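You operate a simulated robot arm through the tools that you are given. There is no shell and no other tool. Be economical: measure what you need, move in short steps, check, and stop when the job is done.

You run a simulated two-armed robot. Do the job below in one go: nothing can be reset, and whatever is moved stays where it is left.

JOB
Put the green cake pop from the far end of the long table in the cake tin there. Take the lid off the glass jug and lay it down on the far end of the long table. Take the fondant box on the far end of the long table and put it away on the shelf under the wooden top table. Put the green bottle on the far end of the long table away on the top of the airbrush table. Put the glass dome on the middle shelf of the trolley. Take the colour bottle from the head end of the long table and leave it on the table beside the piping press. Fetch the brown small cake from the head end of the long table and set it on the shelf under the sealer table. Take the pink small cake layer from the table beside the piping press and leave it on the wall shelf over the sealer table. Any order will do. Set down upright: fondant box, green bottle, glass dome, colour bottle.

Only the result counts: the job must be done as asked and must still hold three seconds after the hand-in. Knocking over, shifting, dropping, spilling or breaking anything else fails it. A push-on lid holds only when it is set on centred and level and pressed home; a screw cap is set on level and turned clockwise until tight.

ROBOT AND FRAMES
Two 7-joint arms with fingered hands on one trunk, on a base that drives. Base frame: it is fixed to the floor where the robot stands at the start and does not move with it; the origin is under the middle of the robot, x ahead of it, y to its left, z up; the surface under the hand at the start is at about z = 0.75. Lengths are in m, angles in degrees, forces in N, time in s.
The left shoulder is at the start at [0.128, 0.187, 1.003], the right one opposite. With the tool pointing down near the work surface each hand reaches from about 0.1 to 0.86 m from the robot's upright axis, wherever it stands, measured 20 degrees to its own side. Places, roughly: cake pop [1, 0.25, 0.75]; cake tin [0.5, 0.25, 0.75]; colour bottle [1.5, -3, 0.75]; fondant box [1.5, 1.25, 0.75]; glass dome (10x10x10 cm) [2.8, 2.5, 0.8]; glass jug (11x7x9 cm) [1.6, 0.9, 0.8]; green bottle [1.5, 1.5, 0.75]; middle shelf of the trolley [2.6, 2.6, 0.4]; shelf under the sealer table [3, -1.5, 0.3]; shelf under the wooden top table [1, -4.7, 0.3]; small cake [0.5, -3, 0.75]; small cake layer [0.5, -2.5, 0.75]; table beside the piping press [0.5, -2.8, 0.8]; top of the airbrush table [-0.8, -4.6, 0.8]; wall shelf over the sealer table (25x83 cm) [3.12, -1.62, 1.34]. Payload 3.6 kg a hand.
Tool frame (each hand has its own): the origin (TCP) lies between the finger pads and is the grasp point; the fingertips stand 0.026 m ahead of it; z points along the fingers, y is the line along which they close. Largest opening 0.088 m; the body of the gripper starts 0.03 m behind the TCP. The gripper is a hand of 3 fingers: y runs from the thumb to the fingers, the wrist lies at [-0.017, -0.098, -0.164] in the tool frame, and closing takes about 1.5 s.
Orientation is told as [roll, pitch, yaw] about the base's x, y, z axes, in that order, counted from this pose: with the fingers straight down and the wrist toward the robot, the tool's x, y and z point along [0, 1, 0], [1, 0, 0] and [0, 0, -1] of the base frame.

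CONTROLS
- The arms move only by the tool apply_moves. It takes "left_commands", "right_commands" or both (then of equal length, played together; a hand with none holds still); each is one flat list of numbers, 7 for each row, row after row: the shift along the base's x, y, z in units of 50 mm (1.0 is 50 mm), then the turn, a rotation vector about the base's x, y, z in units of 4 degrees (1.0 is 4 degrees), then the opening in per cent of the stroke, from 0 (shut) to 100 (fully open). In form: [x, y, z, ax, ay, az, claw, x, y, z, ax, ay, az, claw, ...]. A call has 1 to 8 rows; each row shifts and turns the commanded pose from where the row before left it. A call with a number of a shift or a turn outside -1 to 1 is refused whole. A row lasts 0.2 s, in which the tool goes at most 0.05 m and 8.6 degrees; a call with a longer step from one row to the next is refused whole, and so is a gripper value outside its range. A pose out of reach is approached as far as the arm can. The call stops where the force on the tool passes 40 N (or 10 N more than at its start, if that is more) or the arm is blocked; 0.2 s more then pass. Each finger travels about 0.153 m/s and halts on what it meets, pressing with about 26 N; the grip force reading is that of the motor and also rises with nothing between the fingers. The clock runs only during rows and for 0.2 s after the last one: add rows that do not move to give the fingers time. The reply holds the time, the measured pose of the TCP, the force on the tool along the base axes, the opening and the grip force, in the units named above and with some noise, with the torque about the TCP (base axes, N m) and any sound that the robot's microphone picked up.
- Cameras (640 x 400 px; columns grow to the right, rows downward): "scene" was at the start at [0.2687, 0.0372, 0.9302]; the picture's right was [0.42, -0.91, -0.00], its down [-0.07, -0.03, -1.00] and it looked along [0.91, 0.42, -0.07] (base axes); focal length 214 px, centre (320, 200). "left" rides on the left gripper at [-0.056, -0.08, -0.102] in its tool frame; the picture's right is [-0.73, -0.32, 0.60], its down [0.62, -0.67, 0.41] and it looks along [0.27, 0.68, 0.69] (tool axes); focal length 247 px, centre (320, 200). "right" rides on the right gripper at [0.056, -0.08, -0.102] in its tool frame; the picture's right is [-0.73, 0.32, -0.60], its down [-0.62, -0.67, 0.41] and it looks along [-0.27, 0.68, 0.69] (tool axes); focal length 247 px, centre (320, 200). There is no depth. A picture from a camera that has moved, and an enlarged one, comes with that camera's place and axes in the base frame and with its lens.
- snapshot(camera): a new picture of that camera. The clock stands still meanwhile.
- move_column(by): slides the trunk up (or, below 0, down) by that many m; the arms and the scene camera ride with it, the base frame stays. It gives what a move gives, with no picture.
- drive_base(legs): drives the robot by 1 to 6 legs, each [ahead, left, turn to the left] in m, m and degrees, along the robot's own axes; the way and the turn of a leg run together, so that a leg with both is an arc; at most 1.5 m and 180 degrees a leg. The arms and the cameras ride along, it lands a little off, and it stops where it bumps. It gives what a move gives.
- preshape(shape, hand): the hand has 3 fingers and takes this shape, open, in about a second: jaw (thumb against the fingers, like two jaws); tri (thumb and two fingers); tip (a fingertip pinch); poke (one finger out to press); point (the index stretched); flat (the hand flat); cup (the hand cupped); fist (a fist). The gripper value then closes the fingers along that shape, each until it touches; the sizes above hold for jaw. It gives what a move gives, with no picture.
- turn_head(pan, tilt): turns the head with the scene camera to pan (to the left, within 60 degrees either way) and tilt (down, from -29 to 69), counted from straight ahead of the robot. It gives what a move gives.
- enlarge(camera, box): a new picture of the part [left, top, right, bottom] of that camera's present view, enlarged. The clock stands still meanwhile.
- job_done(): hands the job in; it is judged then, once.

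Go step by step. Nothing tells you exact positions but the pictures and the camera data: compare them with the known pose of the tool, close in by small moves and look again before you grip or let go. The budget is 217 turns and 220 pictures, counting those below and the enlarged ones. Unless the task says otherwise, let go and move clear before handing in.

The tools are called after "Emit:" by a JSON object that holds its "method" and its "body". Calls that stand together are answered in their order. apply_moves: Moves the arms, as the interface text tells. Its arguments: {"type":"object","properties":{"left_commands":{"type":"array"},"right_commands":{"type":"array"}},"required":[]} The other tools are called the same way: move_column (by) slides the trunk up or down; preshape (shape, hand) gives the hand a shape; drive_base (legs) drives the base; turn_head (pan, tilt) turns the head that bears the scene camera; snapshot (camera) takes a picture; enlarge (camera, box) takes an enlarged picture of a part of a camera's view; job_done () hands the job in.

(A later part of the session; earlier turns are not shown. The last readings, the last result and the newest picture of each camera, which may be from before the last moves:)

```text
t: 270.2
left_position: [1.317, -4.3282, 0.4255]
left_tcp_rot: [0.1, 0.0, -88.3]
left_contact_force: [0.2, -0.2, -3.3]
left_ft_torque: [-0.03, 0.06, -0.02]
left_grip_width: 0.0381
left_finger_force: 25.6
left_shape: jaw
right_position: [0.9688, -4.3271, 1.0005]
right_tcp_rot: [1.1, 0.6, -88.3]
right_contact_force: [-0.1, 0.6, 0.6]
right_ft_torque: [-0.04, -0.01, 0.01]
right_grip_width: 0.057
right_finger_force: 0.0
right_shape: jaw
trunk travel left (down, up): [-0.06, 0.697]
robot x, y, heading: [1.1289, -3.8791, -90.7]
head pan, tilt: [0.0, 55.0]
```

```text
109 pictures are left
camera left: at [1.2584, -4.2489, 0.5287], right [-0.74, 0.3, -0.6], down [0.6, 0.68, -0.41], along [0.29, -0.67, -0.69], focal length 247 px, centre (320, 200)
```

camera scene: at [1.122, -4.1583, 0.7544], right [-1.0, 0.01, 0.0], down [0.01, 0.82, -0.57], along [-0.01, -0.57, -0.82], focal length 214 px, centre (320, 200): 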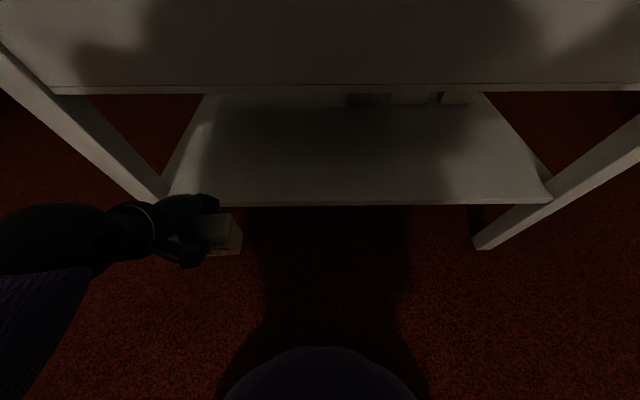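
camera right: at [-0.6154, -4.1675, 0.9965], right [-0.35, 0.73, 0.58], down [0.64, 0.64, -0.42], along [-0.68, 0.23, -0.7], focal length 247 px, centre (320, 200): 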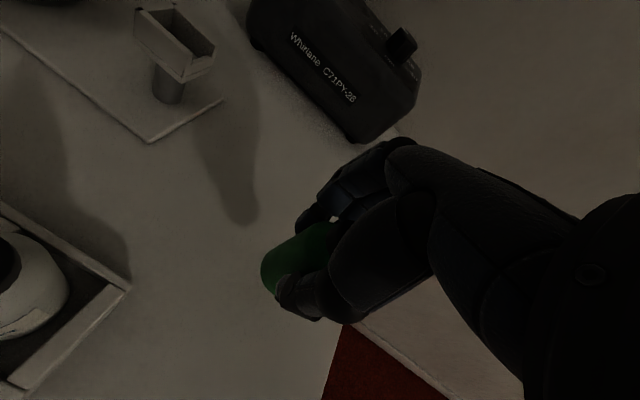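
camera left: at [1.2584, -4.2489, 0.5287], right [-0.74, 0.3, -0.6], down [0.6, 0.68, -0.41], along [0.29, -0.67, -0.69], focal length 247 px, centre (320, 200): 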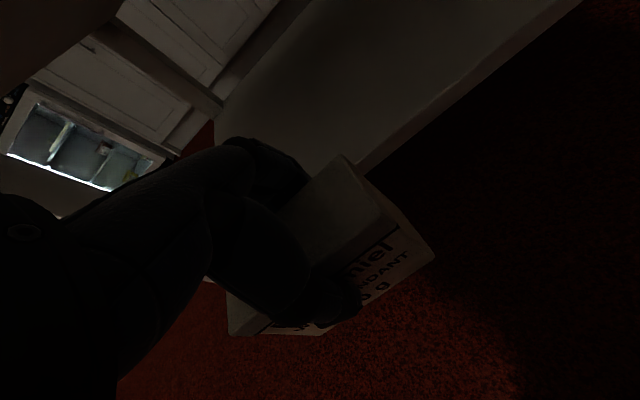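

Clear to insert: the box bottom is at 0.367 over a shelf at 0.318. I'm driving forward 0.17.

Emit:
{"method": "drive_base", "body": {"legs": [[0.17, 0, 0]]}}

Emit:
{"method": "snapshot", "body": {"camera": "left"}}

Emit:
{"method": "snapshot", "body": {"camera": "scene"}}

```text
t: 271.6
left_position: [1.313, -4.4949, 0.4247]
left_tcp_rot: [0.0, 0.3, -88.6]
left_contact_force: [-0.3, 0.1, -2.8]
left_ft_torque: [-0.03, 0.01, 0.01]
left_grip_width: 0.0379
left_finger_force: 25.8
left_shape: jaw
right_position: [0.9657, -4.4959, 1.0003]
right_tcp_rot: [1.0, 0.6, -88.4]
right_contact_force: [0.0, 0.0, -0.8]
right_ft_torque: [0.01, 0.01, 0.01]
right_grip_width: 0.0566
right_finger_force: 0.1
right_shape: jaw
trunk travel left (down, up): [-0.06, 0.697]
robot x, y, heading: [1.1251, -4.0438, -90.9]
head pan, tilt: [0.0, 55.0]
```

```text
108 pictures are left
camera left: at [1.2546, -4.4152, 0.5277], right [-0.74, 0.3, -0.6], down [0.61, 0.68, -0.41], along [0.28, -0.67, -0.69], focal length 247 px, centre (320, 200)
```

left: 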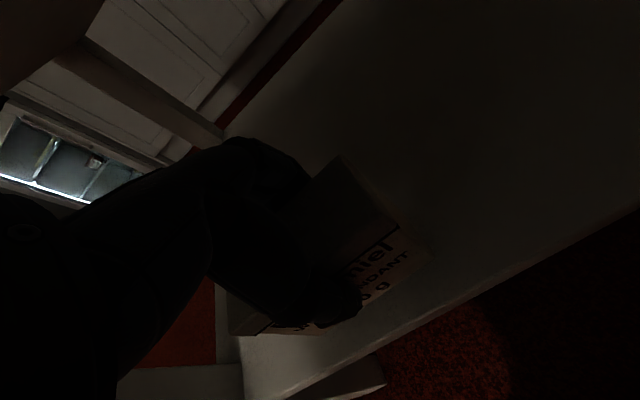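

```text
107 pictures are left
camera scene: at [1.1188, -4.3259, 0.7542], right [-1.0, 0.02, 0.0], down [0.01, 0.82, -0.57], along [-0.01, -0.57, -0.82], focal length 214 px, centre (320, 200)
```

scene: 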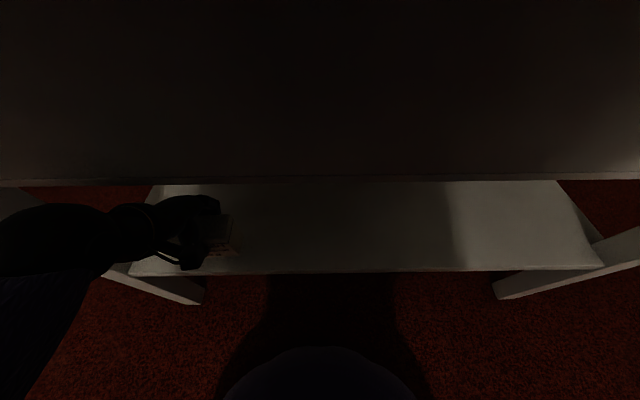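

The box is over the shelf. I'll ease it in 2 cm more and lower to contact.

Emit:
{"method": "apply_moves", "body": {"left_commands": [0, -0.4, -0.2, 0, 0, 0, 0, 0, 0, -0.3, 0, 0, 0, 0, 0, 0, -0.2, 0, 0, 0, 0, 0, 0, -0.15, 0, 0, 0, 0, 0, 0, -0.1, 0, 0, 0, 0, 0, 0, 0, 0, 0, 0, 0]}}

Emit:
{"method": "snapshot", "body": {"camera": "left"}}

```text
t: 273.1
left_position: [1.3129, -4.5159, 0.3809]
left_tcp_rot: [0.0, -0.5, -88.4]
left_contact_force: [0.1, 3.9, 33.1]
left_ft_torque: [0.4, -0.02, 0.09]
left_grip_width: 0.0396
left_finger_force: 26.3
left_shape: jaw
right_position: [0.9638, -4.4941, 1.0013]
right_tcp_rot: [1.1, 0.4, -88.4]
right_contact_force: [0.9, -0.1, 0.8]
right_ft_torque: [0.02, 0.0, -0.02]
right_grip_width: 0.057
right_finger_force: 0.0
right_shape: jaw
trunk travel left (down, up): [-0.06, 0.697]
robot x, y, heading: [1.1222, -4.0445, -90.8]
head pan, tilt: [0.0, 55.0]
```

```text
106 pictures are left
camera left: at [1.2543, -4.4363, 0.4841], right [-0.74, 0.29, -0.6], down [0.61, 0.68, -0.42], along [0.28, -0.67, -0.68], focal length 247 px, centre (320, 200)
```

left: 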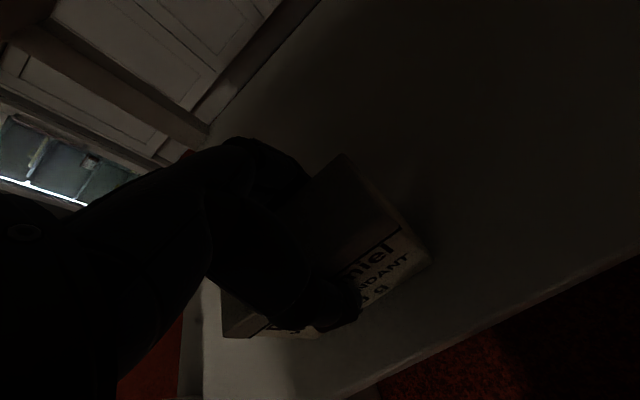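

The box sits firmly on the shelf. I'll ease off and open, raise slightly, then slide the hand sideways off the box to avoid the apron above.

Emit:
{"method": "apply_moves", "body": {"left_commands": [0, 0, 0.06, 0, 0, 0, 0, 0, 0, 0, 0, 0, 0, 50, 0, 0, 0, 0, 0, 0, 100, 0, 0, 0, 0, 0, 0, 100, 0, 0, 0, 0, 0, 0, 100, 0, 0, 0.15, 0, 0, 0, 100, 0, 0, 0.15, 0, 0, 0, 100]}}

Emit:
{"method": "snapshot", "body": {"camera": "left"}}

Emit:
{"method": "snapshot", "body": {"camera": "scene"}}

```text
t: 274.6
left_position: [1.3126, -4.5121, 0.3946]
left_tcp_rot: [0.1, 0.3, -88.6]
left_contact_force: [0.1, 0.0, -0.1]
left_ft_torque: [0.01, -0.01, 0.05]
left_grip_width: 0.0875
left_finger_force: 0.1
left_shape: jaw
right_position: [0.964, -4.4941, 1.0001]
right_tcp_rot: [1.2, 0.6, -88.4]
right_contact_force: [-0.4, 0.3, -0.2]
right_ft_torque: [0.0, -0.04, 0.02]
right_grip_width: 0.0569
right_finger_force: 0.0
right_shape: jaw
trunk travel left (down, up): [-0.06, 0.697]
robot x, y, heading: [1.1256, -4.046, -90.8]
head pan, tilt: [0.0, 55.0]
```

```text
105 pictures are left
camera left: at [1.255, -4.4343, 0.4988], right [-0.74, 0.3, -0.6], down [0.61, 0.68, -0.41], along [0.28, -0.67, -0.69], focal length 247 px, centre (320, 200)
```

left: 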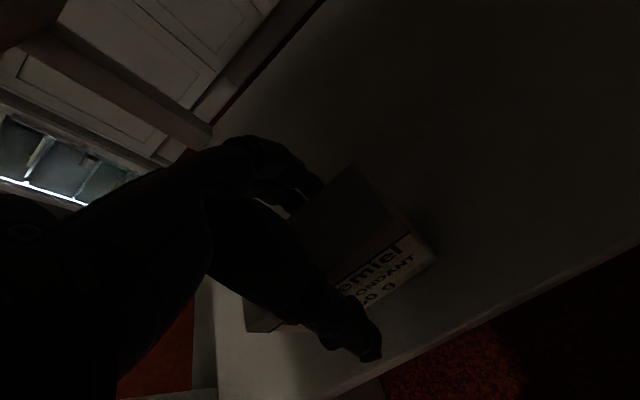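

```text
104 pictures are left
camera scene: at [1.1188, -4.3257, 0.7543], right [-1.0, 0.02, 0.0], down [0.01, 0.82, -0.57], along [-0.01, -0.57, -0.82], focal length 214 px, centre (320, 200)
```

scene: 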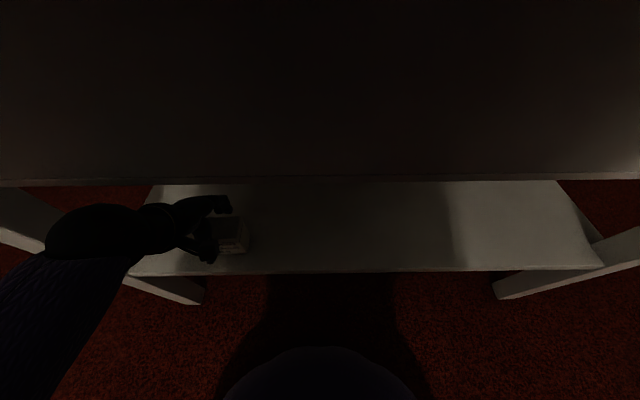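

Emit:
{"method": "apply_moves", "body": {"left_commands": [-0.6, 0, 0, 0, 0, 0, 100, -0.7, 0, 0, 0, 0, 0, 100, -0.7, 0, 0, 0, 0, 0, 100, -0.4, 0, 0, 0, 0, 0, 100]}}

Emit:
{"method": "snapshot", "body": {"camera": "scene"}}

Emit:
{"method": "snapshot", "body": {"camera": "left"}}

```text
t: 275.4
left_position: [1.3128, -4.5155, 0.381]
left_tcp_rot: [10.5, -0.7, -92.4]
left_contact_force: [-0.2, 0.3, 0.2]
left_ft_torque: [-0.01, 0.0, 0.01]
left_grip_width: 0.0879
left_finger_force: 0.1
left_shape: jaw
right_position: [0.9652, -4.4946, 1.0006]
right_tcp_rot: [1.0, 0.6, -88.5]
right_contact_force: [-0.8, -1.1, 0.4]
right_ft_torque: [-0.01, 0.01, 0.04]
right_grip_width: 0.057
right_finger_force: 0.0
right_shape: jaw
trunk travel left (down, up): [-0.06, 0.697]
robot x, y, heading: [1.1247, -4.0497, -91.0]
head pan, tilt: [0.0, 55.0]
stopped in row 3 (left hand): the arm was blocked; the commanded pose is now the measured one
```

```text
103 pictures are left
camera scene: at [1.1188, -4.3257, 0.7543], right [-1.0, 0.02, 0.0], down [0.01, 0.82, -0.57], along [-0.01, -0.57, -0.82], focal length 214 px, centre (320, 200)
```

scene: 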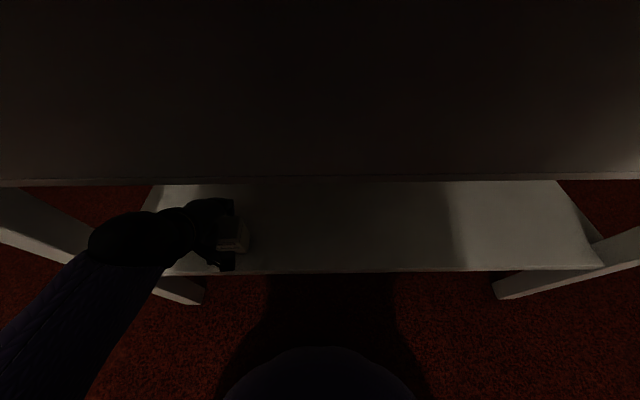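

```text
102 pictures are left
camera left: at [1.2432, -4.4311, 0.472], right [-0.6, 0.34, -0.73], down [0.71, 0.63, -0.3], along [0.36, -0.7, -0.62], focal length 247 px, centre (320, 200)
```

left: 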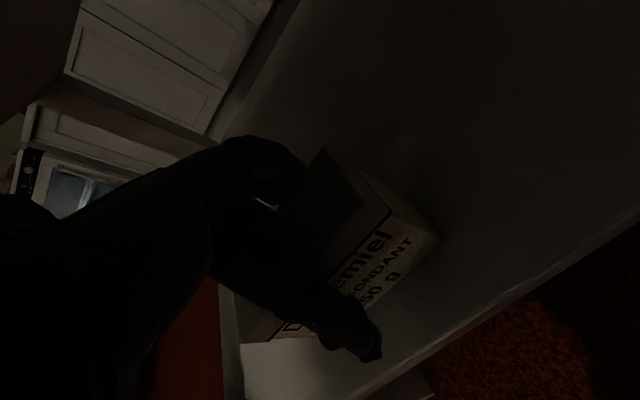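

The arm can't move inward there. I'll restore its attitude, then slide off using the base instead.

Emit:
{"method": "apply_moves", "body": {"left_commands": [0.1, 0.02, 0.1, 0, 0.9, 0.3, 100, 0.1, 0.02, 0.1, 0.05, 0.9, 0.3, 100, 0, 0.02, 0.1, 0.1, 0.8, 0.3, 100, 0, 0, 0, 0, 0, 0, 100]}}

Emit:
{"method": "snapshot", "body": {"camera": "left"}}

```text
t: 276.4
left_position: [1.3225, -4.5121, 0.3957]
left_tcp_rot: [-0.1, -0.1, -88.6]
left_contact_force: [0.2, 0.8, 0.0]
left_ft_torque: [0.02, 0.02, 0.0]
left_grip_width: 0.0878
left_finger_force: 0.0
left_shape: jaw
right_position: [0.9643, -4.4963, 0.9996]
right_tcp_rot: [1.2, 0.5, -88.5]
right_contact_force: [-0.1, -0.9, -1.0]
right_ft_torque: [-0.02, 0.0, -0.01]
right_grip_width: 0.0571
right_finger_force: 0.1
right_shape: jaw
trunk travel left (down, up): [-0.06, 0.697]
robot x, y, heading: [1.1231, -4.0472, -91.1]
head pan, tilt: [0.0, 55.0]
```

```text
101 pictures are left
camera left: at [1.2643, -4.4326, 0.5002], right [-0.74, 0.3, -0.6], down [0.61, 0.68, -0.41], along [0.28, -0.67, -0.69], focal length 247 px, centre (320, 200)
```

left: 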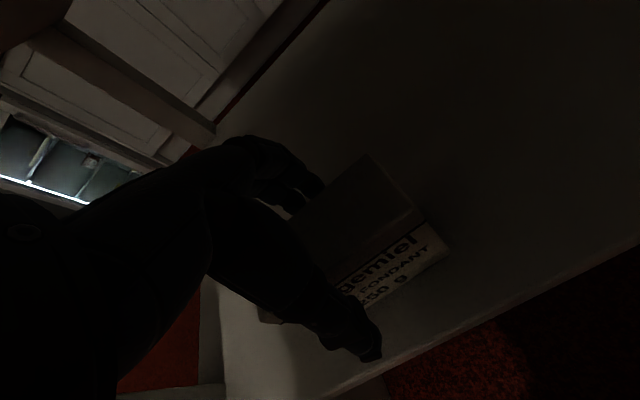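

Emit:
{"method": "drive_base", "body": {"legs": [[0, -0.13, 0]]}}

Emit:
{"method": "snapshot", "body": {"camera": "left"}}

Emit:
{"method": "snapshot", "body": {"camera": "scene"}}

```text
t: 277.6
left_position: [1.1939, -4.5089, 0.3963]
left_tcp_rot: [-0.1, -0.1, -88.5]
left_contact_force: [0.3, 0.0, 1.1]
left_ft_torque: [0.01, 0.04, 0.0]
left_grip_width: 0.0876
left_finger_force: 0.2
left_shape: jaw
right_position: [0.8372, -4.4932, 0.9999]
right_tcp_rot: [1.1, 0.4, -88.3]
right_contact_force: [-0.1, 0.9, -1.0]
right_ft_torque: [0.02, 0.03, -0.02]
right_grip_width: 0.0571
right_finger_force: 0.1
right_shape: jaw
trunk travel left (down, up): [-0.06, 0.697]
robot x, y, heading: [0.9945, -4.0423, -90.6]
head pan, tilt: [0.0, 55.0]
```

```text
100 pictures are left
camera left: at [1.1362, -4.4305, 0.5001], right [-0.74, 0.3, -0.6], down [0.61, 0.68, -0.41], along [0.28, -0.67, -0.69], focal length 247 px, centre (320, 200)
```

left: 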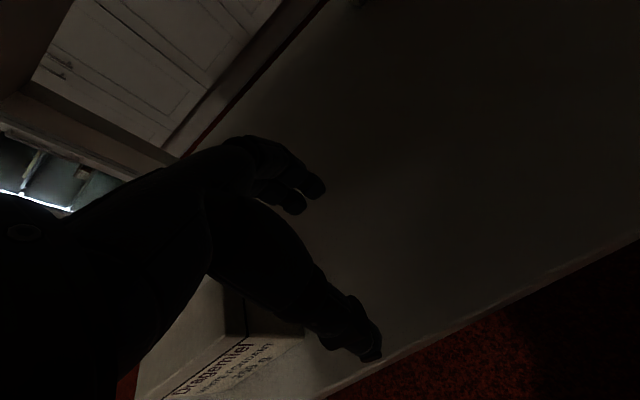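

```text
99 pictures are left
camera scene: at [0.9905, -4.3238, 0.7543], right [-1.0, 0.01, 0.0], down [0.01, 0.82, -0.57], along [-0.01, -0.57, -0.82], focal length 214 px, centre (320, 200)
```

scene: 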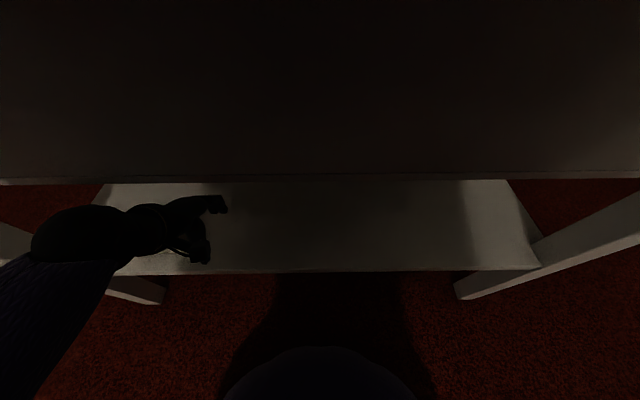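

The hand is off the box, which stands upright. Now backing straight out.

Emit:
{"method": "drive_base", "body": {"legs": [[-0.17, 0, 0]]}}

Emit:
{"method": "snapshot", "body": {"camera": "scene"}}

Emit:
{"method": "move_column", "body": {"by": 0.4}}

```text
t: 279.1
left_position: [1.1962, -4.3409, 0.397]
left_tcp_rot: [-0.2, -0.1, -88.6]
left_contact_force: [0.5, 0.0, -1.3]
left_ft_torque: [-0.01, -0.01, 0.01]
left_grip_width: 0.0877
left_finger_force: 0.1
left_shape: jaw
right_position: [0.8391, -4.3235, 1.0001]
right_tcp_rot: [1.1, 0.7, -88.5]
right_contact_force: [-0.1, -0.4, -0.5]
right_ft_torque: [0.0, 0.0, 0.01]
right_grip_width: 0.0569
right_finger_force: 0.1
right_shape: jaw
trunk travel left (down, up): [-0.06, 0.697]
robot x, y, heading: [0.9968, -3.8785, -90.9]
head pan, tilt: [0.0, 55.0]
```

```text
98 pictures are left
camera scene: at [0.9927, -4.1549, 0.7544], right [-1.0, 0.02, 0.0], down [0.01, 0.82, -0.57], along [-0.01, -0.57, -0.82], focal length 214 px, centre (320, 200)
```

scene: 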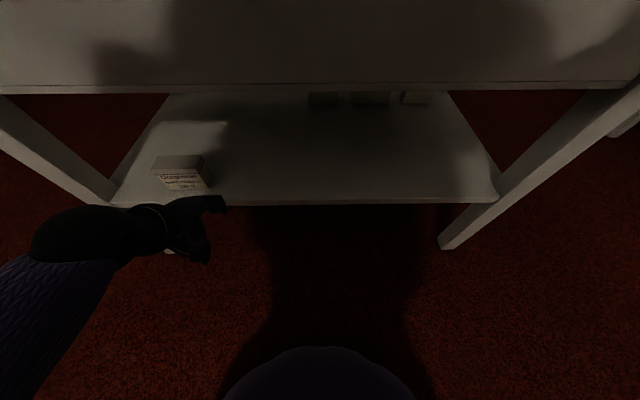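

```text
t: 282.9
left_position: [1.1957, -4.3415, 0.7966]
left_tcp_rot: [-0.1, -0.1, -88.6]
left_contact_force: [0.3, 0.0, 0.6]
left_ft_torque: [0.01, 0.0, 0.02]
left_grip_width: 0.0877
left_finger_force: 0.1
left_shape: jaw
right_position: [0.8393, -4.3255, 1.4003]
right_tcp_rot: [1.1, 0.5, -88.5]
right_contact_force: [0.0, 1.0, -0.2]
right_ft_torque: [0.01, -0.01, -0.02]
right_grip_width: 0.0569
right_finger_force: 0.1
right_shape: jaw
trunk travel left (down, up): [-0.46, 0.297]
robot x, y, heading: [0.9978, -3.8758, -91.1]
head pan, tilt: [0.0, 55.0]
```

The fondant box stands on the shelf. I'll raise the trunk and turn around to view the head end of the long table.

Emit:
{"method": "move_column", "body": {"by": 0.29}}

Emit:
{"method": "drive_base", "body": {"legs": [[0, 0, 90], [0, 0, 90]]}}

Emit:
{"method": "turn_head", "body": {"pan": 0, "tilt": 40}}

Emit:
{"method": "snapshot", "body": {"camera": "scene"}}

```text
t: 285.8
left_position: [1.1976, -4.3416, 1.087]
left_tcp_rot: [-0.1, -0.1, -88.6]
left_contact_force: [-0.2, 0.7, -0.4]
left_ft_torque: [0.02, -0.03, 0.01]
left_grip_width: 0.088
left_finger_force: 0.0
left_shape: jaw
right_position: [0.8381, -4.3241, 1.69]
right_tcp_rot: [1.1, 0.5, -88.5]
right_contact_force: [0.1, 0.5, 0.4]
right_ft_torque: [-0.02, 0.0, -0.01]
right_grip_width: 0.057
right_finger_force: 0.1
right_shape: jaw
trunk travel left (down, up): [-0.75, 0.007]
robot x, y, heading: [1.0003, -3.8788, -91.2]
head pan, tilt: [0.0, 55.0]
```

```text
t: 293.9
left_position: [0.7879, -3.4167, 1.0861]
left_tcp_rot: [-0.1, -0.1, 92.8]
left_contact_force: [0.1, 0.0, -0.1]
left_ft_torque: [-0.02, -0.01, 0.0]
left_grip_width: 0.0875
left_finger_force: 0.0
left_shape: jaw
right_position: [1.1454, -3.4256, 1.6897]
right_tcp_rot: [1.2, 0.5, 92.9]
right_contact_force: [0.1, 0.1, 0.4]
right_ft_torque: [0.02, -0.01, -0.02]
right_grip_width: 0.0572
right_finger_force: 0.1
right_shape: jaw
trunk travel left (down, up): [-0.75, 0.007]
robot x, y, heading: [0.9963, -3.8756, 90.5]
head pan, tilt: [0.0, 55.0]
```

```text
t: 294.7
left_position: [0.7885, -3.4163, 1.0865]
left_tcp_rot: [0.0, -0.1, 92.8]
left_contact_force: [0.6, 0.1, 0.2]
left_ft_torque: [0.01, 0.0, -0.01]
left_grip_width: 0.0878
left_finger_force: 0.1
left_shape: jaw
right_position: [1.1471, -3.4242, 1.6911]
right_tcp_rot: [1.0, 0.6, 92.9]
right_contact_force: [-0.4, -1.0, -0.1]
right_ft_torque: [0.02, 0.02, -0.02]
right_grip_width: 0.0569
right_finger_force: 0.1
right_shape: jaw
trunk travel left (down, up): [-0.75, 0.007]
robot x, y, heading: [0.9999, -3.8795, 90.4]
head pan, tilt: [0.0, 40.0]
```

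```text
97 pictures are left
camera scene: at [0.9954, -3.6617, 1.5029], right [1.0, 0.01, 0.0], down [0.01, -0.64, -0.77], along [-0.01, 0.77, -0.64], focal length 214 px, centre (320, 200)
```

scene: 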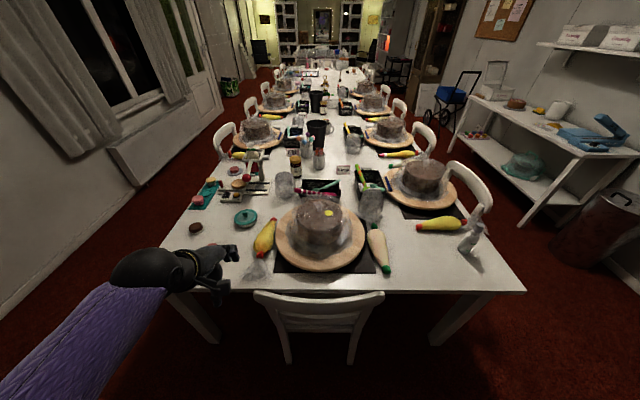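

I see the head end: a brown small cake on the left, a pale bottle on the right, and a press with small layers. I'll zoom in on these.

Emit:
{"method": "enlarge", "body": {"camera": "scene", "box": [170, 130, 330, 250]}}

Emit:
{"method": "enlarge", "body": {"camera": "scene", "box": [400, 170, 520, 270]}}

```text
3.33 times, centred on (250, 190) of scene
camera zoom: at [0.9954, -3.6617, 1.5029], right [1.0, 0.01, 0.0], down [0.01, -0.64, -0.77], along [-0.01, 0.77, -0.64], focal length 715 px, centre (553, 233)
```

zoom: 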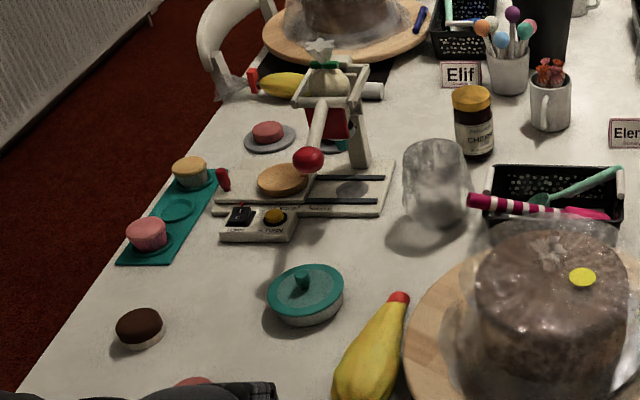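

```text
4.00 times, centred on (460, 220) of scene
camera zoom: at [0.9954, -3.6617, 1.5029], right [1.0, 0.01, 0.0], down [0.01, -0.64, -0.77], along [-0.01, 0.77, -0.64], focal length 858 px, centre (-240, 120)
```

zoom: 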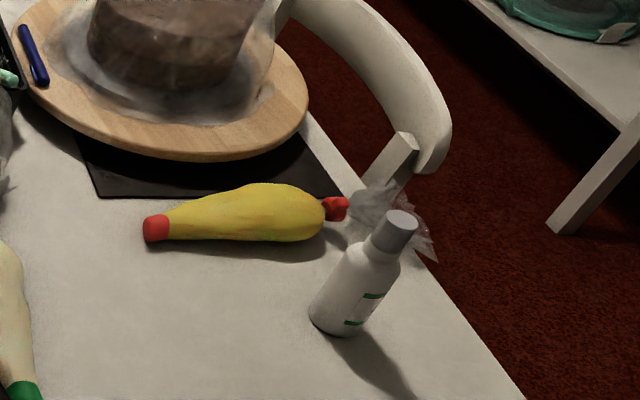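

The colour bottle is at about [1.60, -3.09] and the brown cake at about [0.415, -2.99]. The free patch beside the press is near [0.48, -2.86], and the pink layer candidates are nearby. I'll go for the bottle first and get a nearer look.

Emit:
{"method": "drive_base", "body": {"legs": [[0, -0.5, 0], [0.1, 0, 0]]}}

Emit:
{"method": "move_column", "body": {"by": -0.3}}

Emit:
{"method": "snapshot", "body": {"camera": "scene"}}

```text
t: 298.4
left_position: [1.2912, -3.3147, 1.0868]
left_tcp_rot: [-0.1, -0.2, 92.6]
left_contact_force: [0.1, 0.5, 0.1]
left_ft_torque: [-0.01, 0.04, -0.01]
left_grip_width: 0.0875
left_finger_force: 0.1
left_shape: jaw
right_position: [1.6484, -3.3223, 1.6913]
right_tcp_rot: [1.2, 0.5, 92.7]
right_contact_force: [0.6, 0.2, -0.1]
right_ft_torque: [0.03, -0.02, 0.03]
right_grip_width: 0.0569
right_finger_force: 0.1
right_shape: jaw
trunk travel left (down, up): [-0.75, 0.007]
robot x, y, heading: [1.4983, -3.7752, 90.0]
head pan, tilt: [0.0, 40.0]
```

```text
t: 301.4
left_position: [1.2912, -3.3138, 0.7872]
left_tcp_rot: [-0.1, 0.0, 92.7]
left_contact_force: [0.0, -0.8, 0.7]
left_ft_torque: [0.0, 0.0, -0.01]
left_grip_width: 0.0876
left_finger_force: 0.0
left_shape: jaw
right_position: [1.6468, -3.3234, 1.3913]
right_tcp_rot: [1.0, 0.5, 92.8]
right_contact_force: [0.2, 0.6, 0.4]
right_ft_torque: [0.01, 0.02, 0.02]
right_grip_width: 0.057
right_finger_force: 0.0
right_shape: jaw
trunk travel left (down, up): [-0.45, 0.307]
robot x, y, heading: [1.4957, -3.7738, 90.6]
head pan, tilt: [0.0, 40.0]
```

```text
94 pictures are left
camera scene: at [1.4959, -3.5512, 1.1978], right [1.0, 0.01, 0.0], down [0.0, -0.64, -0.77], along [0.0, 0.77, -0.64], focal length 214 px, centre (320, 200)
```

scene: 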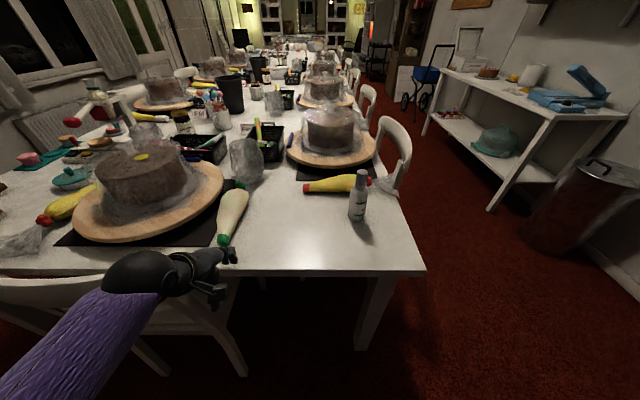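

The bottle is at [1.602, -3.095] with its top at 0.909. I'll lift the left hand off the table edge region and bring the right hand over the bottle.

Emit:
{"method": "apply_moves", "body": {"left_commands": [0, 0, 0.8, 0, 0, 0, 100, 0, 0, 0.8, 0, 0, 0, 100, 0, 0, 0.8, 0, 0, 0, 100, 0, 0, 0.6, 0, 0, 0, 100, 0, 0, 0, 0, 0, 0, 100, 0, 0, 0, 0, 0, 0, 100, 0, 0, 0, 0, 0, 0, 100], "right_commands": [0, 0, -0.9, 0, 0, 0, 100, 0, 0, -0.9, 0, 0, 0, 100, 0, 0, -0.9, 0, 0, 0, 100, -0.22, 0.8, -0.5, 0, 0, 0, 100, -0.22, 0.8, -0.4, 0, 0, 0, 100, -0.22, 0.9, 0, 0, 0, 0, 100, -0.22, 0.9, 0, 0, 0, 0, 100]}}

Emit:
{"method": "apply_moves", "body": {"right_commands": [0, 0.9, 0, 0, 0, 0, 100, 0, 0.3, 0, 0, 0, 0, 100, 0, 0, 0, 0, 0, 0, 100]}}

Emit:
{"method": "snapshot", "body": {"camera": "right"}}

Emit:
{"method": "snapshot", "body": {"camera": "scene"}}

```text
t: 303.0
left_position: [1.2892, -3.314, 0.9373]
left_tcp_rot: [0.0, -0.1, 92.6]
left_contact_force: [0.4, 0.0, -0.3]
left_ft_torque: [0.0, -0.02, 0.04]
left_grip_width: 0.0878
left_finger_force: 0.1
left_shape: jaw
right_position: [1.6015, -3.1513, 1.2117]
right_tcp_rot: [1.0, 0.5, 92.8]
right_contact_force: [-0.4, -0.3, -0.2]
right_ft_torque: [-0.04, 0.02, -0.02]
right_grip_width: 0.0878
right_finger_force: 0.1
right_shape: jaw
trunk travel left (down, up): [-0.45, 0.307]
robot x, y, heading: [1.4984, -3.774, 90.4]
head pan, tilt: [0.0, 40.0]
```

```text
t: 303.8
left_position: [1.2895, -3.3119, 0.9383]
left_tcp_rot: [-0.2, -0.1, 92.6]
left_contact_force: [-0.1, -0.1, -0.3]
left_ft_torque: [0.0, -0.01, 0.02]
left_grip_width: 0.0876
left_finger_force: 0.0
left_shape: jaw
right_position: [1.6017, -3.0911, 1.2116]
right_tcp_rot: [1.0, 0.5, 92.8]
right_contact_force: [0.2, -0.9, 0.2]
right_ft_torque: [-0.02, 0.0, 0.01]
right_grip_width: 0.088
right_finger_force: 0.0
right_shape: jaw
trunk travel left (down, up): [-0.45, 0.307]
robot x, y, heading: [1.5012, -3.7712, 90.5]
head pan, tilt: [0.0, 40.0]
```

```text
93 pictures are left
camera right: at [1.5524, -3.1728, 1.3157], right [0.73, 0.36, 0.58], down [0.65, -0.64, -0.42], along [0.22, 0.68, -0.7], focal length 247 px, centre (320, 200)
```

right: 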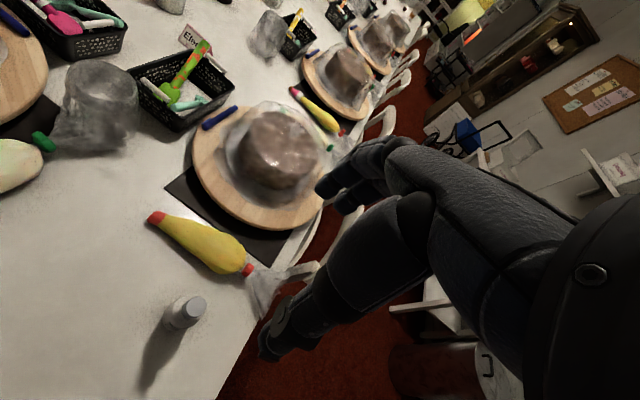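

```text
92 pictures are left
camera scene: at [1.4956, -3.5507, 1.1976], right [1.0, 0.01, 0.0], down [0.0, -0.64, -0.77], along [0.0, 0.77, -0.64], focal length 214 px, centre (320, 200)
```

scene: 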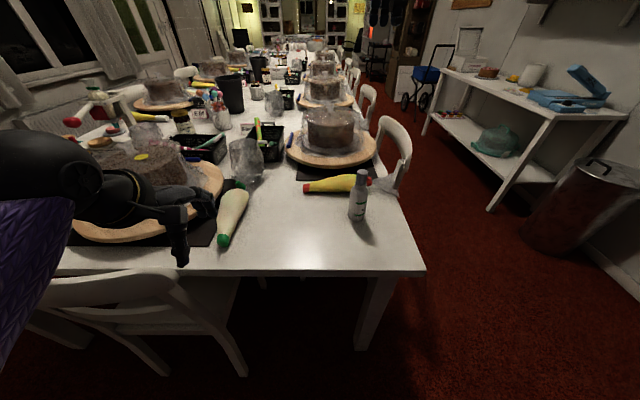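

Emit:
{"method": "apply_moves", "body": {"right_commands": [-0.05, -0.06, -0.9, 0, 0, 0, 100, 0, 0, -0.9, 0, 0, 0, 100, 0, 0, -0.9, 0, 0, 0, 100, 0, 0, -0.9, 0, 0, 0, 100, 0, 0, -0.9, 0, 0, 0, 100, 0, 0, -0.9, 0, 0, 0, 100, 0, 0, -0.2, 0, 0, 0, 100, 0, 0, 0, 0, 0, 0, 100]}}

Emit:
{"method": "snapshot", "body": {"camera": "right"}}

Emit:
{"method": "enlarge", "body": {"camera": "scene", "box": [290, 110, 440, 240]}}

```text
t: 305.6
left_position: [1.2909, -3.3133, 0.9373]
left_tcp_rot: [-0.1, -0.1, 92.6]
left_contact_force: [0.0, 0.5, 1.0]
left_ft_torque: [-0.02, 0.0, -0.01]
left_grip_width: 0.0878
left_finger_force: 0.1
left_shape: jaw
right_position: [1.5999, -3.0964, 0.9303]
right_tcp_rot: [1.1, 0.4, 92.8]
right_contact_force: [0.6, 1.0, -0.7]
right_ft_torque: [-0.03, 0.0, -0.01]
right_grip_width: 0.0876
right_finger_force: 0.0
right_shape: jaw
trunk travel left (down, up): [-0.45, 0.307]
robot x, y, heading: [1.4979, -3.773, 90.3]
head pan, tilt: [0.0, 40.0]
```

```text
91 pictures are left
camera right: at [1.5492, -3.1772, 1.0348], right [0.73, 0.36, 0.58], down [0.65, -0.64, -0.42], along [0.22, 0.68, -0.7], focal length 247 px, centre (320, 200)
```

right: 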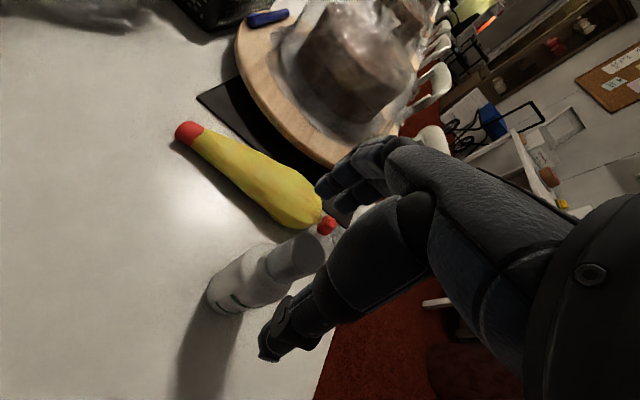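

```text
3.08 times, centred on (365, 175) of scene
camera zoom: at [1.4958, -3.551, 1.1977], right [1.0, 0.01, 0.0], down [0.0, -0.64, -0.77], along [0.0, 0.77, -0.64], focal length 660 px, centre (182, 277)
```

zoom: 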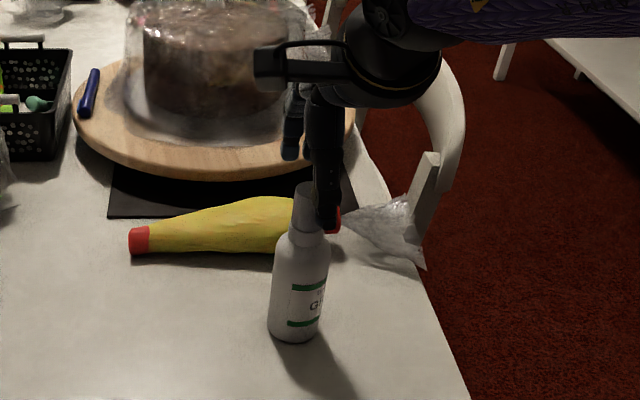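

Aligned. I'll lower onto the cap and close.

Emit:
{"method": "apply_moves", "body": {"right_commands": [-0.06, 0, -0.4, 0, 0, 0, 100, 0, 0, -0.35, 0, 0, 0, 100, 0, 0, 0, 0, 0, 0, 70, 0, 0, 0, 0, 0, 0, 45, 0, 0, 0, 0, 0, 0, 25, 0, 0, 0, 0, 0, 0, 0, 0, 0, 0, 0, 0, 0, 0, 0, 0, 0, 0, 0, 0, 0]}}

Emit:
{"method": "snapshot", "body": {"camera": "right"}}

Emit:
{"method": "enlarge", "body": {"camera": "scene", "box": [290, 110, 440, 240]}}

```text
t: 307.4
left_position: [1.2897, -3.3127, 0.9384]
left_tcp_rot: [-0.1, -0.1, 92.5]
left_contact_force: [-0.2, 0.3, 0.0]
left_ft_torque: [0.0, -0.01, 0.02]
left_grip_width: 0.0877
left_finger_force: 0.0
left_shape: jaw
right_position: [1.599, -3.1029, 0.9041]
right_tcp_rot: [1.1, 0.5, 92.8]
right_contact_force: [0.6, 1.2, -1.2]
right_ft_torque: [0.0, 0.02, 0.01]
right_grip_width: 0.0169
right_finger_force: 25.8
right_shape: jaw
right hand out of reach, approached as far as the arm can: row 1, 2
trunk travel left (down, up): [-0.45, 0.307]
robot x, y, heading: [1.4956, -3.7768, 90.2]
head pan, tilt: [0.0, 40.0]
```

```text
89 pictures are left
camera right: at [1.5503, -3.1845, 1.0081], right [0.73, 0.36, 0.58], down [0.65, -0.64, -0.42], along [0.22, 0.68, -0.7], focal length 247 px, centre (320, 200)
```

right: 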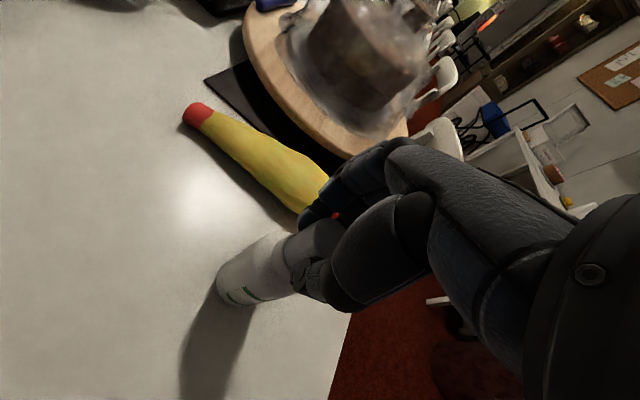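

```text
3.08 times, centred on (365, 175) of scene
camera zoom: at [1.4959, -3.5509, 1.1977], right [1.0, 0.01, 0.0], down [0.0, -0.64, -0.77], along [0.0, 0.77, -0.64], focal length 660 px, centre (182, 277)
```

zoom: 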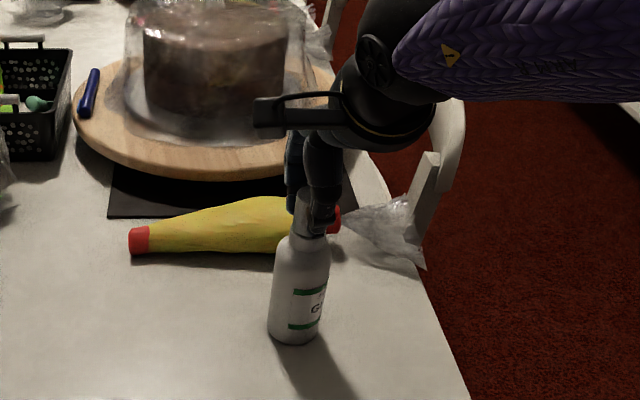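

The cap is gripped. I'll lift with the trunk and check.

Emit:
{"method": "move_column", "body": {"by": 0.15}}

Emit:
{"method": "snapshot", "body": {"camera": "scene"}}

```text
t: 309.1
left_position: [1.2913, -3.3124, 1.0856]
left_tcp_rot: [-0.1, 0.0, 92.6]
left_contact_force: [0.1, 1.2, -0.2]
left_ft_torque: [-0.01, 0.0, 0.0]
left_grip_width: 0.0878
left_finger_force: 0.0
left_shape: jaw
right_position: [1.6002, -3.1017, 1.0753]
right_tcp_rot: [1.0, -1.4, 92.8]
right_contact_force: [0.1, 0.6, -0.5]
right_ft_torque: [0.0, 0.02, -0.02]
right_grip_width: 0.0169
right_finger_force: 26.3
right_shape: jaw
trunk travel left (down, up): [-0.6, 0.157]
robot x, y, heading: [1.4976, -3.773, 90.3]
head pan, tilt: [0.0, 40.0]
```

```text
87 pictures are left
camera scene: at [1.4959, -3.5581, 1.3521], right [1.0, 0.01, 0.0], down [0.0, -0.64, -0.77], along [0.0, 0.77, -0.64], focal length 214 px, centre (320, 200)
```

scene: 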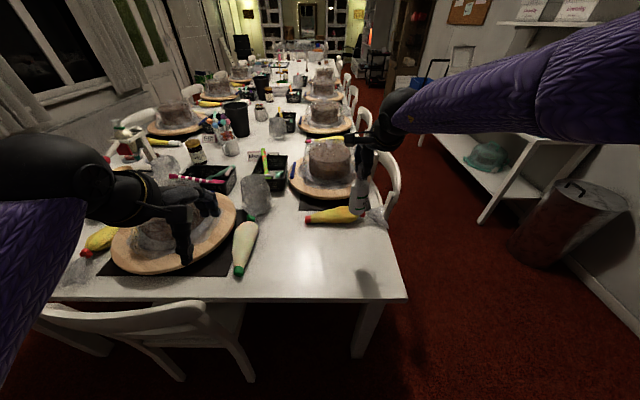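

The bottle is held aloft. I'll retract it, raise the trunk and drive around to the left side of the head end.

Emit:
{"method": "apply_moves", "body": {"right_commands": [0, -0.7, 0.3, 0, 0, 0, 0, 0, -0.8, 0.2, 0, 0, 0, 0, 0, -0.8, 0.2, 0, 0, 0, 0, 0, -0.8, 0.2, 0, 0, 0, 0]}}

Emit:
{"method": "move_column", "body": {"by": 0.15}}

Emit:
{"method": "drive_base", "body": {"legs": [[-0.13, 0, 0], [0, 1.4, 0], [0, 0.45, 0]]}}

Emit:
{"method": "turn_head", "body": {"pan": -30, "tilt": 35}}

Emit:
{"method": "snapshot", "body": {"camera": "scene"}}

```text
t: 310.1
left_position: [1.2904, -3.3144, 1.0878]
left_tcp_rot: [-0.1, -0.1, 92.6]
left_contact_force: [-0.6, 0.2, -0.6]
left_ft_torque: [0.04, -0.03, -0.02]
left_grip_width: 0.0879
left_finger_force: 0.1
left_shape: jaw
right_position: [1.6029, -3.2572, 1.1198]
right_tcp_rot: [1.0, -1.5, 92.7]
right_contact_force: [0.0, 0.5, -1.5]
right_ft_torque: [0.02, -0.05, -0.02]
right_grip_width: 0.0164
right_finger_force: 26.1
right_shape: jaw
trunk travel left (down, up): [-0.6, 0.157]
robot x, y, heading: [1.4975, -3.7748, 90.4]
head pan, tilt: [0.0, 40.0]
```

```text
t: 311.9
left_position: [1.2898, -3.3129, 1.2366]
left_tcp_rot: [-0.1, -0.1, 92.7]
left_contact_force: [0.0, -0.9, -0.8]
left_ft_torque: [-0.03, -0.03, -0.02]
left_grip_width: 0.0876
left_finger_force: 0.0
left_shape: jaw
right_position: [1.6013, -3.2586, 1.2708]
right_tcp_rot: [1.0, -1.4, 92.7]
right_contact_force: [-0.5, -0.4, -2.1]
right_ft_torque: [0.03, 0.0, 0.01]
right_grip_width: 0.0164
right_finger_force: 25.9
right_shape: jaw
trunk travel left (down, up): [-0.75, 0.007]
robot x, y, heading: [1.4996, -3.7764, 90.3]
head pan, tilt: [0.0, 40.0]
```

```text
t: 321.9
left_position: [-0.516, -3.4297, 1.2366]
left_tcp_rot: [-0.1, -0.1, 91.6]
left_contact_force: [-0.2, 0.0, -0.5]
left_ft_torque: [0.01, 0.01, 0.02]
left_grip_width: 0.0878
left_finger_force: 0.0
left_shape: jaw
right_position: [-0.2026, -3.3809, 1.271]
right_tcp_rot: [0.9, -1.4, 91.7]
right_contact_force: [0.6, -0.5, -0.8]
right_ft_torque: [0.05, 0.01, 0.03]
right_grip_width: 0.0163
right_finger_force: 26.5
right_shape: jaw
trunk travel left (down, up): [-0.75, 0.007]
robot x, y, heading: [-0.3187, -3.8975, 89.3]
head pan, tilt: [0.0, 40.0]
```

```text
t: 322.9
left_position: [-0.5149, -3.432, 1.236]
left_tcp_rot: [0.0, -0.1, 91.5]
left_contact_force: [0.6, 0.2, -0.2]
left_ft_torque: [0.0, 0.05, -0.01]
left_grip_width: 0.088
left_finger_force: 0.1
left_shape: jaw
right_position: [-0.2027, -3.3797, 1.2719]
right_tcp_rot: [1.0, -1.3, 91.7]
right_contact_force: [0.2, -0.3, -1.4]
right_ft_torque: [-0.04, 0.03, -0.01]
right_grip_width: 0.0164
right_finger_force: 25.8
right_shape: jaw
trunk travel left (down, up): [-0.75, 0.007]
robot x, y, heading: [-0.3164, -3.8935, 89.2]
head pan, tilt: [-30.0, 35.0]
```

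```text
86 pictures are left
camera scene: at [-0.2693, -3.6895, 1.5104], right [0.86, -0.51, 0.0], down [-0.29, -0.49, -0.82], along [0.42, 0.7, -0.57], focal length 214 px, centre (320, 200)
```

scene: 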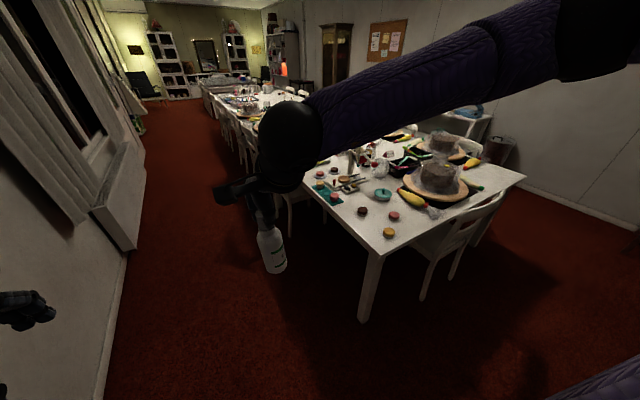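

Three small cakes (brown, pink, yellow) sit at the head corner, with the layers near the press. I'll drive alongside and face the table.

Emit:
{"method": "drive_base", "body": {"legs": [[0.98, 0, 0.8], [0, 0, -90], [0.12, 0, 0]]}}

Emit:
{"method": "turn_head", "body": {"pan": 0, "tilt": 50}}

Emit:
{"method": "snapshot", "body": {"camera": "scene"}}

```text
t: 332.8
left_position: [0.2594, -2.6923, 1.2369]
left_tcp_rot: [0.0, -0.1, 2.4]
left_contact_force: [0.1, -0.1, 0.8]
left_ft_torque: [-0.02, -0.01, -0.01]
left_grip_width: 0.0879
left_finger_force: 0.1
left_shape: jaw
right_position: [0.313, -3.0036, 1.2713]
right_tcp_rot: [1.1, -1.4, 2.4]
right_contact_force: [0.2, -0.1, -1.2]
right_ft_torque: [0.02, 0.02, 0.03]
right_grip_width: 0.0166
right_finger_force: 25.6
right_shape: jaw
trunk travel left (down, up): [-0.75, 0.007]
robot x, y, heading: [-0.2027, -2.8981, -0.0]
head pan, tilt: [-30.0, 35.0]
```

```text
t: 333.7
left_position: [0.2587, -2.6926, 1.2371]
left_tcp_rot: [-0.1, -0.1, 2.3]
left_contact_force: [-0.1, 0.0, 0.3]
left_ft_torque: [0.0, 0.05, -0.02]
left_grip_width: 0.0877
left_finger_force: 0.0
left_shape: jaw
right_position: [0.3111, -3.0037, 1.2719]
right_tcp_rot: [1.1, -1.4, 2.4]
right_contact_force: [0.7, -0.3, -1.3]
right_ft_torque: [0.01, 0.02, -0.01]
right_grip_width: 0.0162
right_finger_force: 25.4
right_shape: jaw
trunk travel left (down, up): [-0.75, 0.007]
robot x, y, heading: [-0.2001, -2.8982, -0.1]
head pan, tilt: [0.0, 50.0]
```

```text
85 pictures are left
camera scene: at [0.0035, -2.8988, 1.4889], right [0.0, -1.0, 0.0], down [-0.77, 0.0, -0.64], along [0.64, 0.0, -0.77], focal length 214 px, centre (320, 200)
```

scene: 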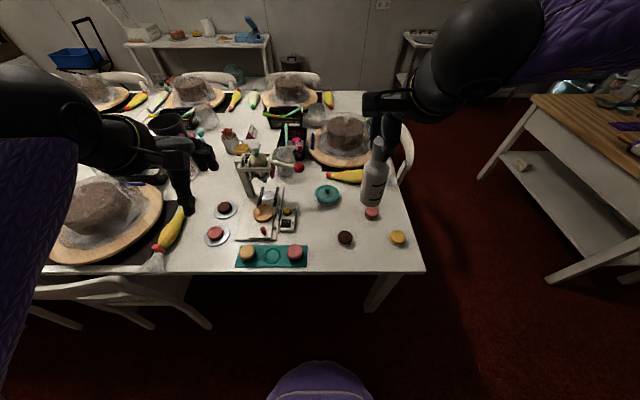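

Emit:
{"method": "enlarge", "body": {"camera": "scene", "box": [190, 140, 350, 280]}}

Emit:
{"method": "enlarge", "body": {"camera": "scene", "box": [310, 170, 430, 275]}}

```text
2.86 times, centred on (270, 210) of scene
camera zoom: at [0.0035, -2.8988, 1.4889], right [0.0, -1.0, 0.0], down [-0.77, 0.0, -0.64], along [0.64, 0.0, -0.77], focal length 613 px, centre (463, 171)
```

zoom: 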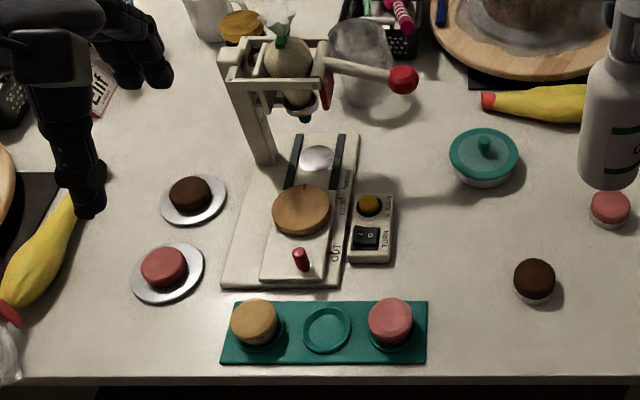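

```text
3.81 times, centred on (370, 222) of scene
camera zoom: at [0.0035, -2.8988, 1.4889], right [0.0, -1.0, 0.0], down [-0.77, 0.0, -0.64], along [0.64, 0.0, -0.77], focal length 817 px, centre (130, 114)
```

zoom: 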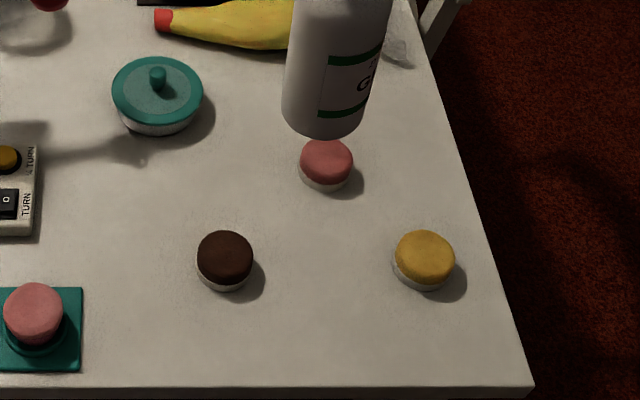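

There are two pink candidates: one on a small plate and one in the teal tray. I'll zoom closely on both.

Emit:
{"method": "enlarge", "body": {"camera": "scene", "box": [190, 190, 260, 250]}}

Emit:
{"method": "enlarge", "body": {"camera": "scene", "box": [230, 230, 315, 275]}}

Emit:
{"method": "snapshot", "body": {"camera": "left"}}

```text
6.67 times, centred on (225, 220) of scene
camera zoom: at [0.0035, -2.8988, 1.4889], right [0.0, -1.0, 0.0], down [-0.77, 0.0, -0.64], along [0.64, 0.0, -0.77], focal length 1430 px, centre (953, 67)
```

zoom: 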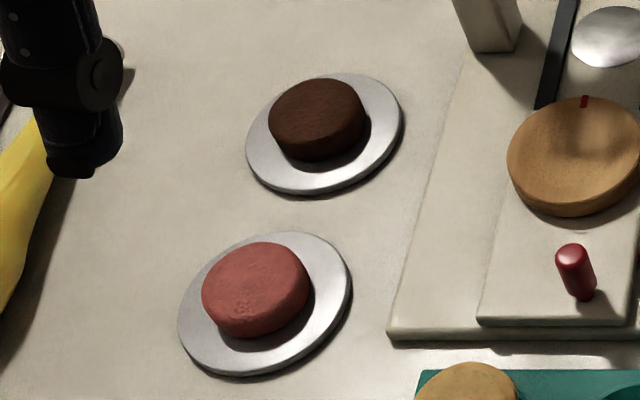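

```text
7.53 times, centred on (272, 252) of scene
camera zoom: at [0.0035, -2.8988, 1.4889], right [0.0, -1.0, 0.0], down [-0.77, 0.0, -0.64], along [0.64, 0.0, -0.77], focal length 1615 px, centre (678, -195)
```

zoom: 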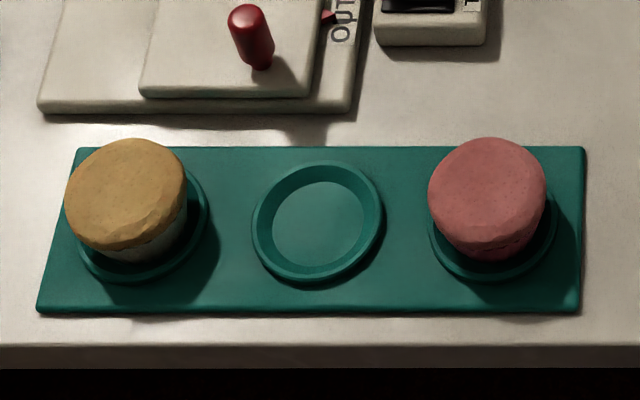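

```text
80 pictures are left
camera left: at [0.181, -2.7513, 1.3402], right [-0.29, -0.75, -0.6], down [-0.69, 0.6, -0.41], along [0.67, 0.29, -0.69], focal length 247 px, centre (320, 200)
```

left: 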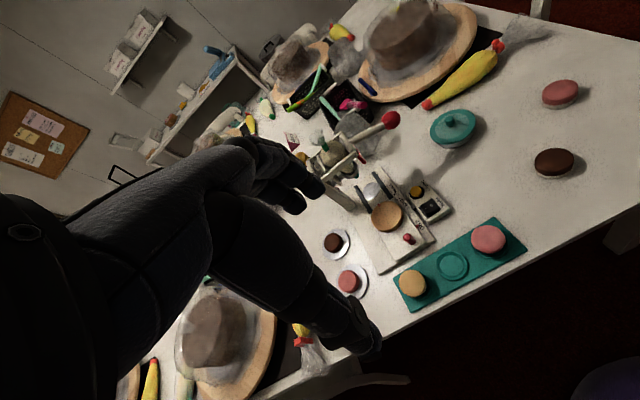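

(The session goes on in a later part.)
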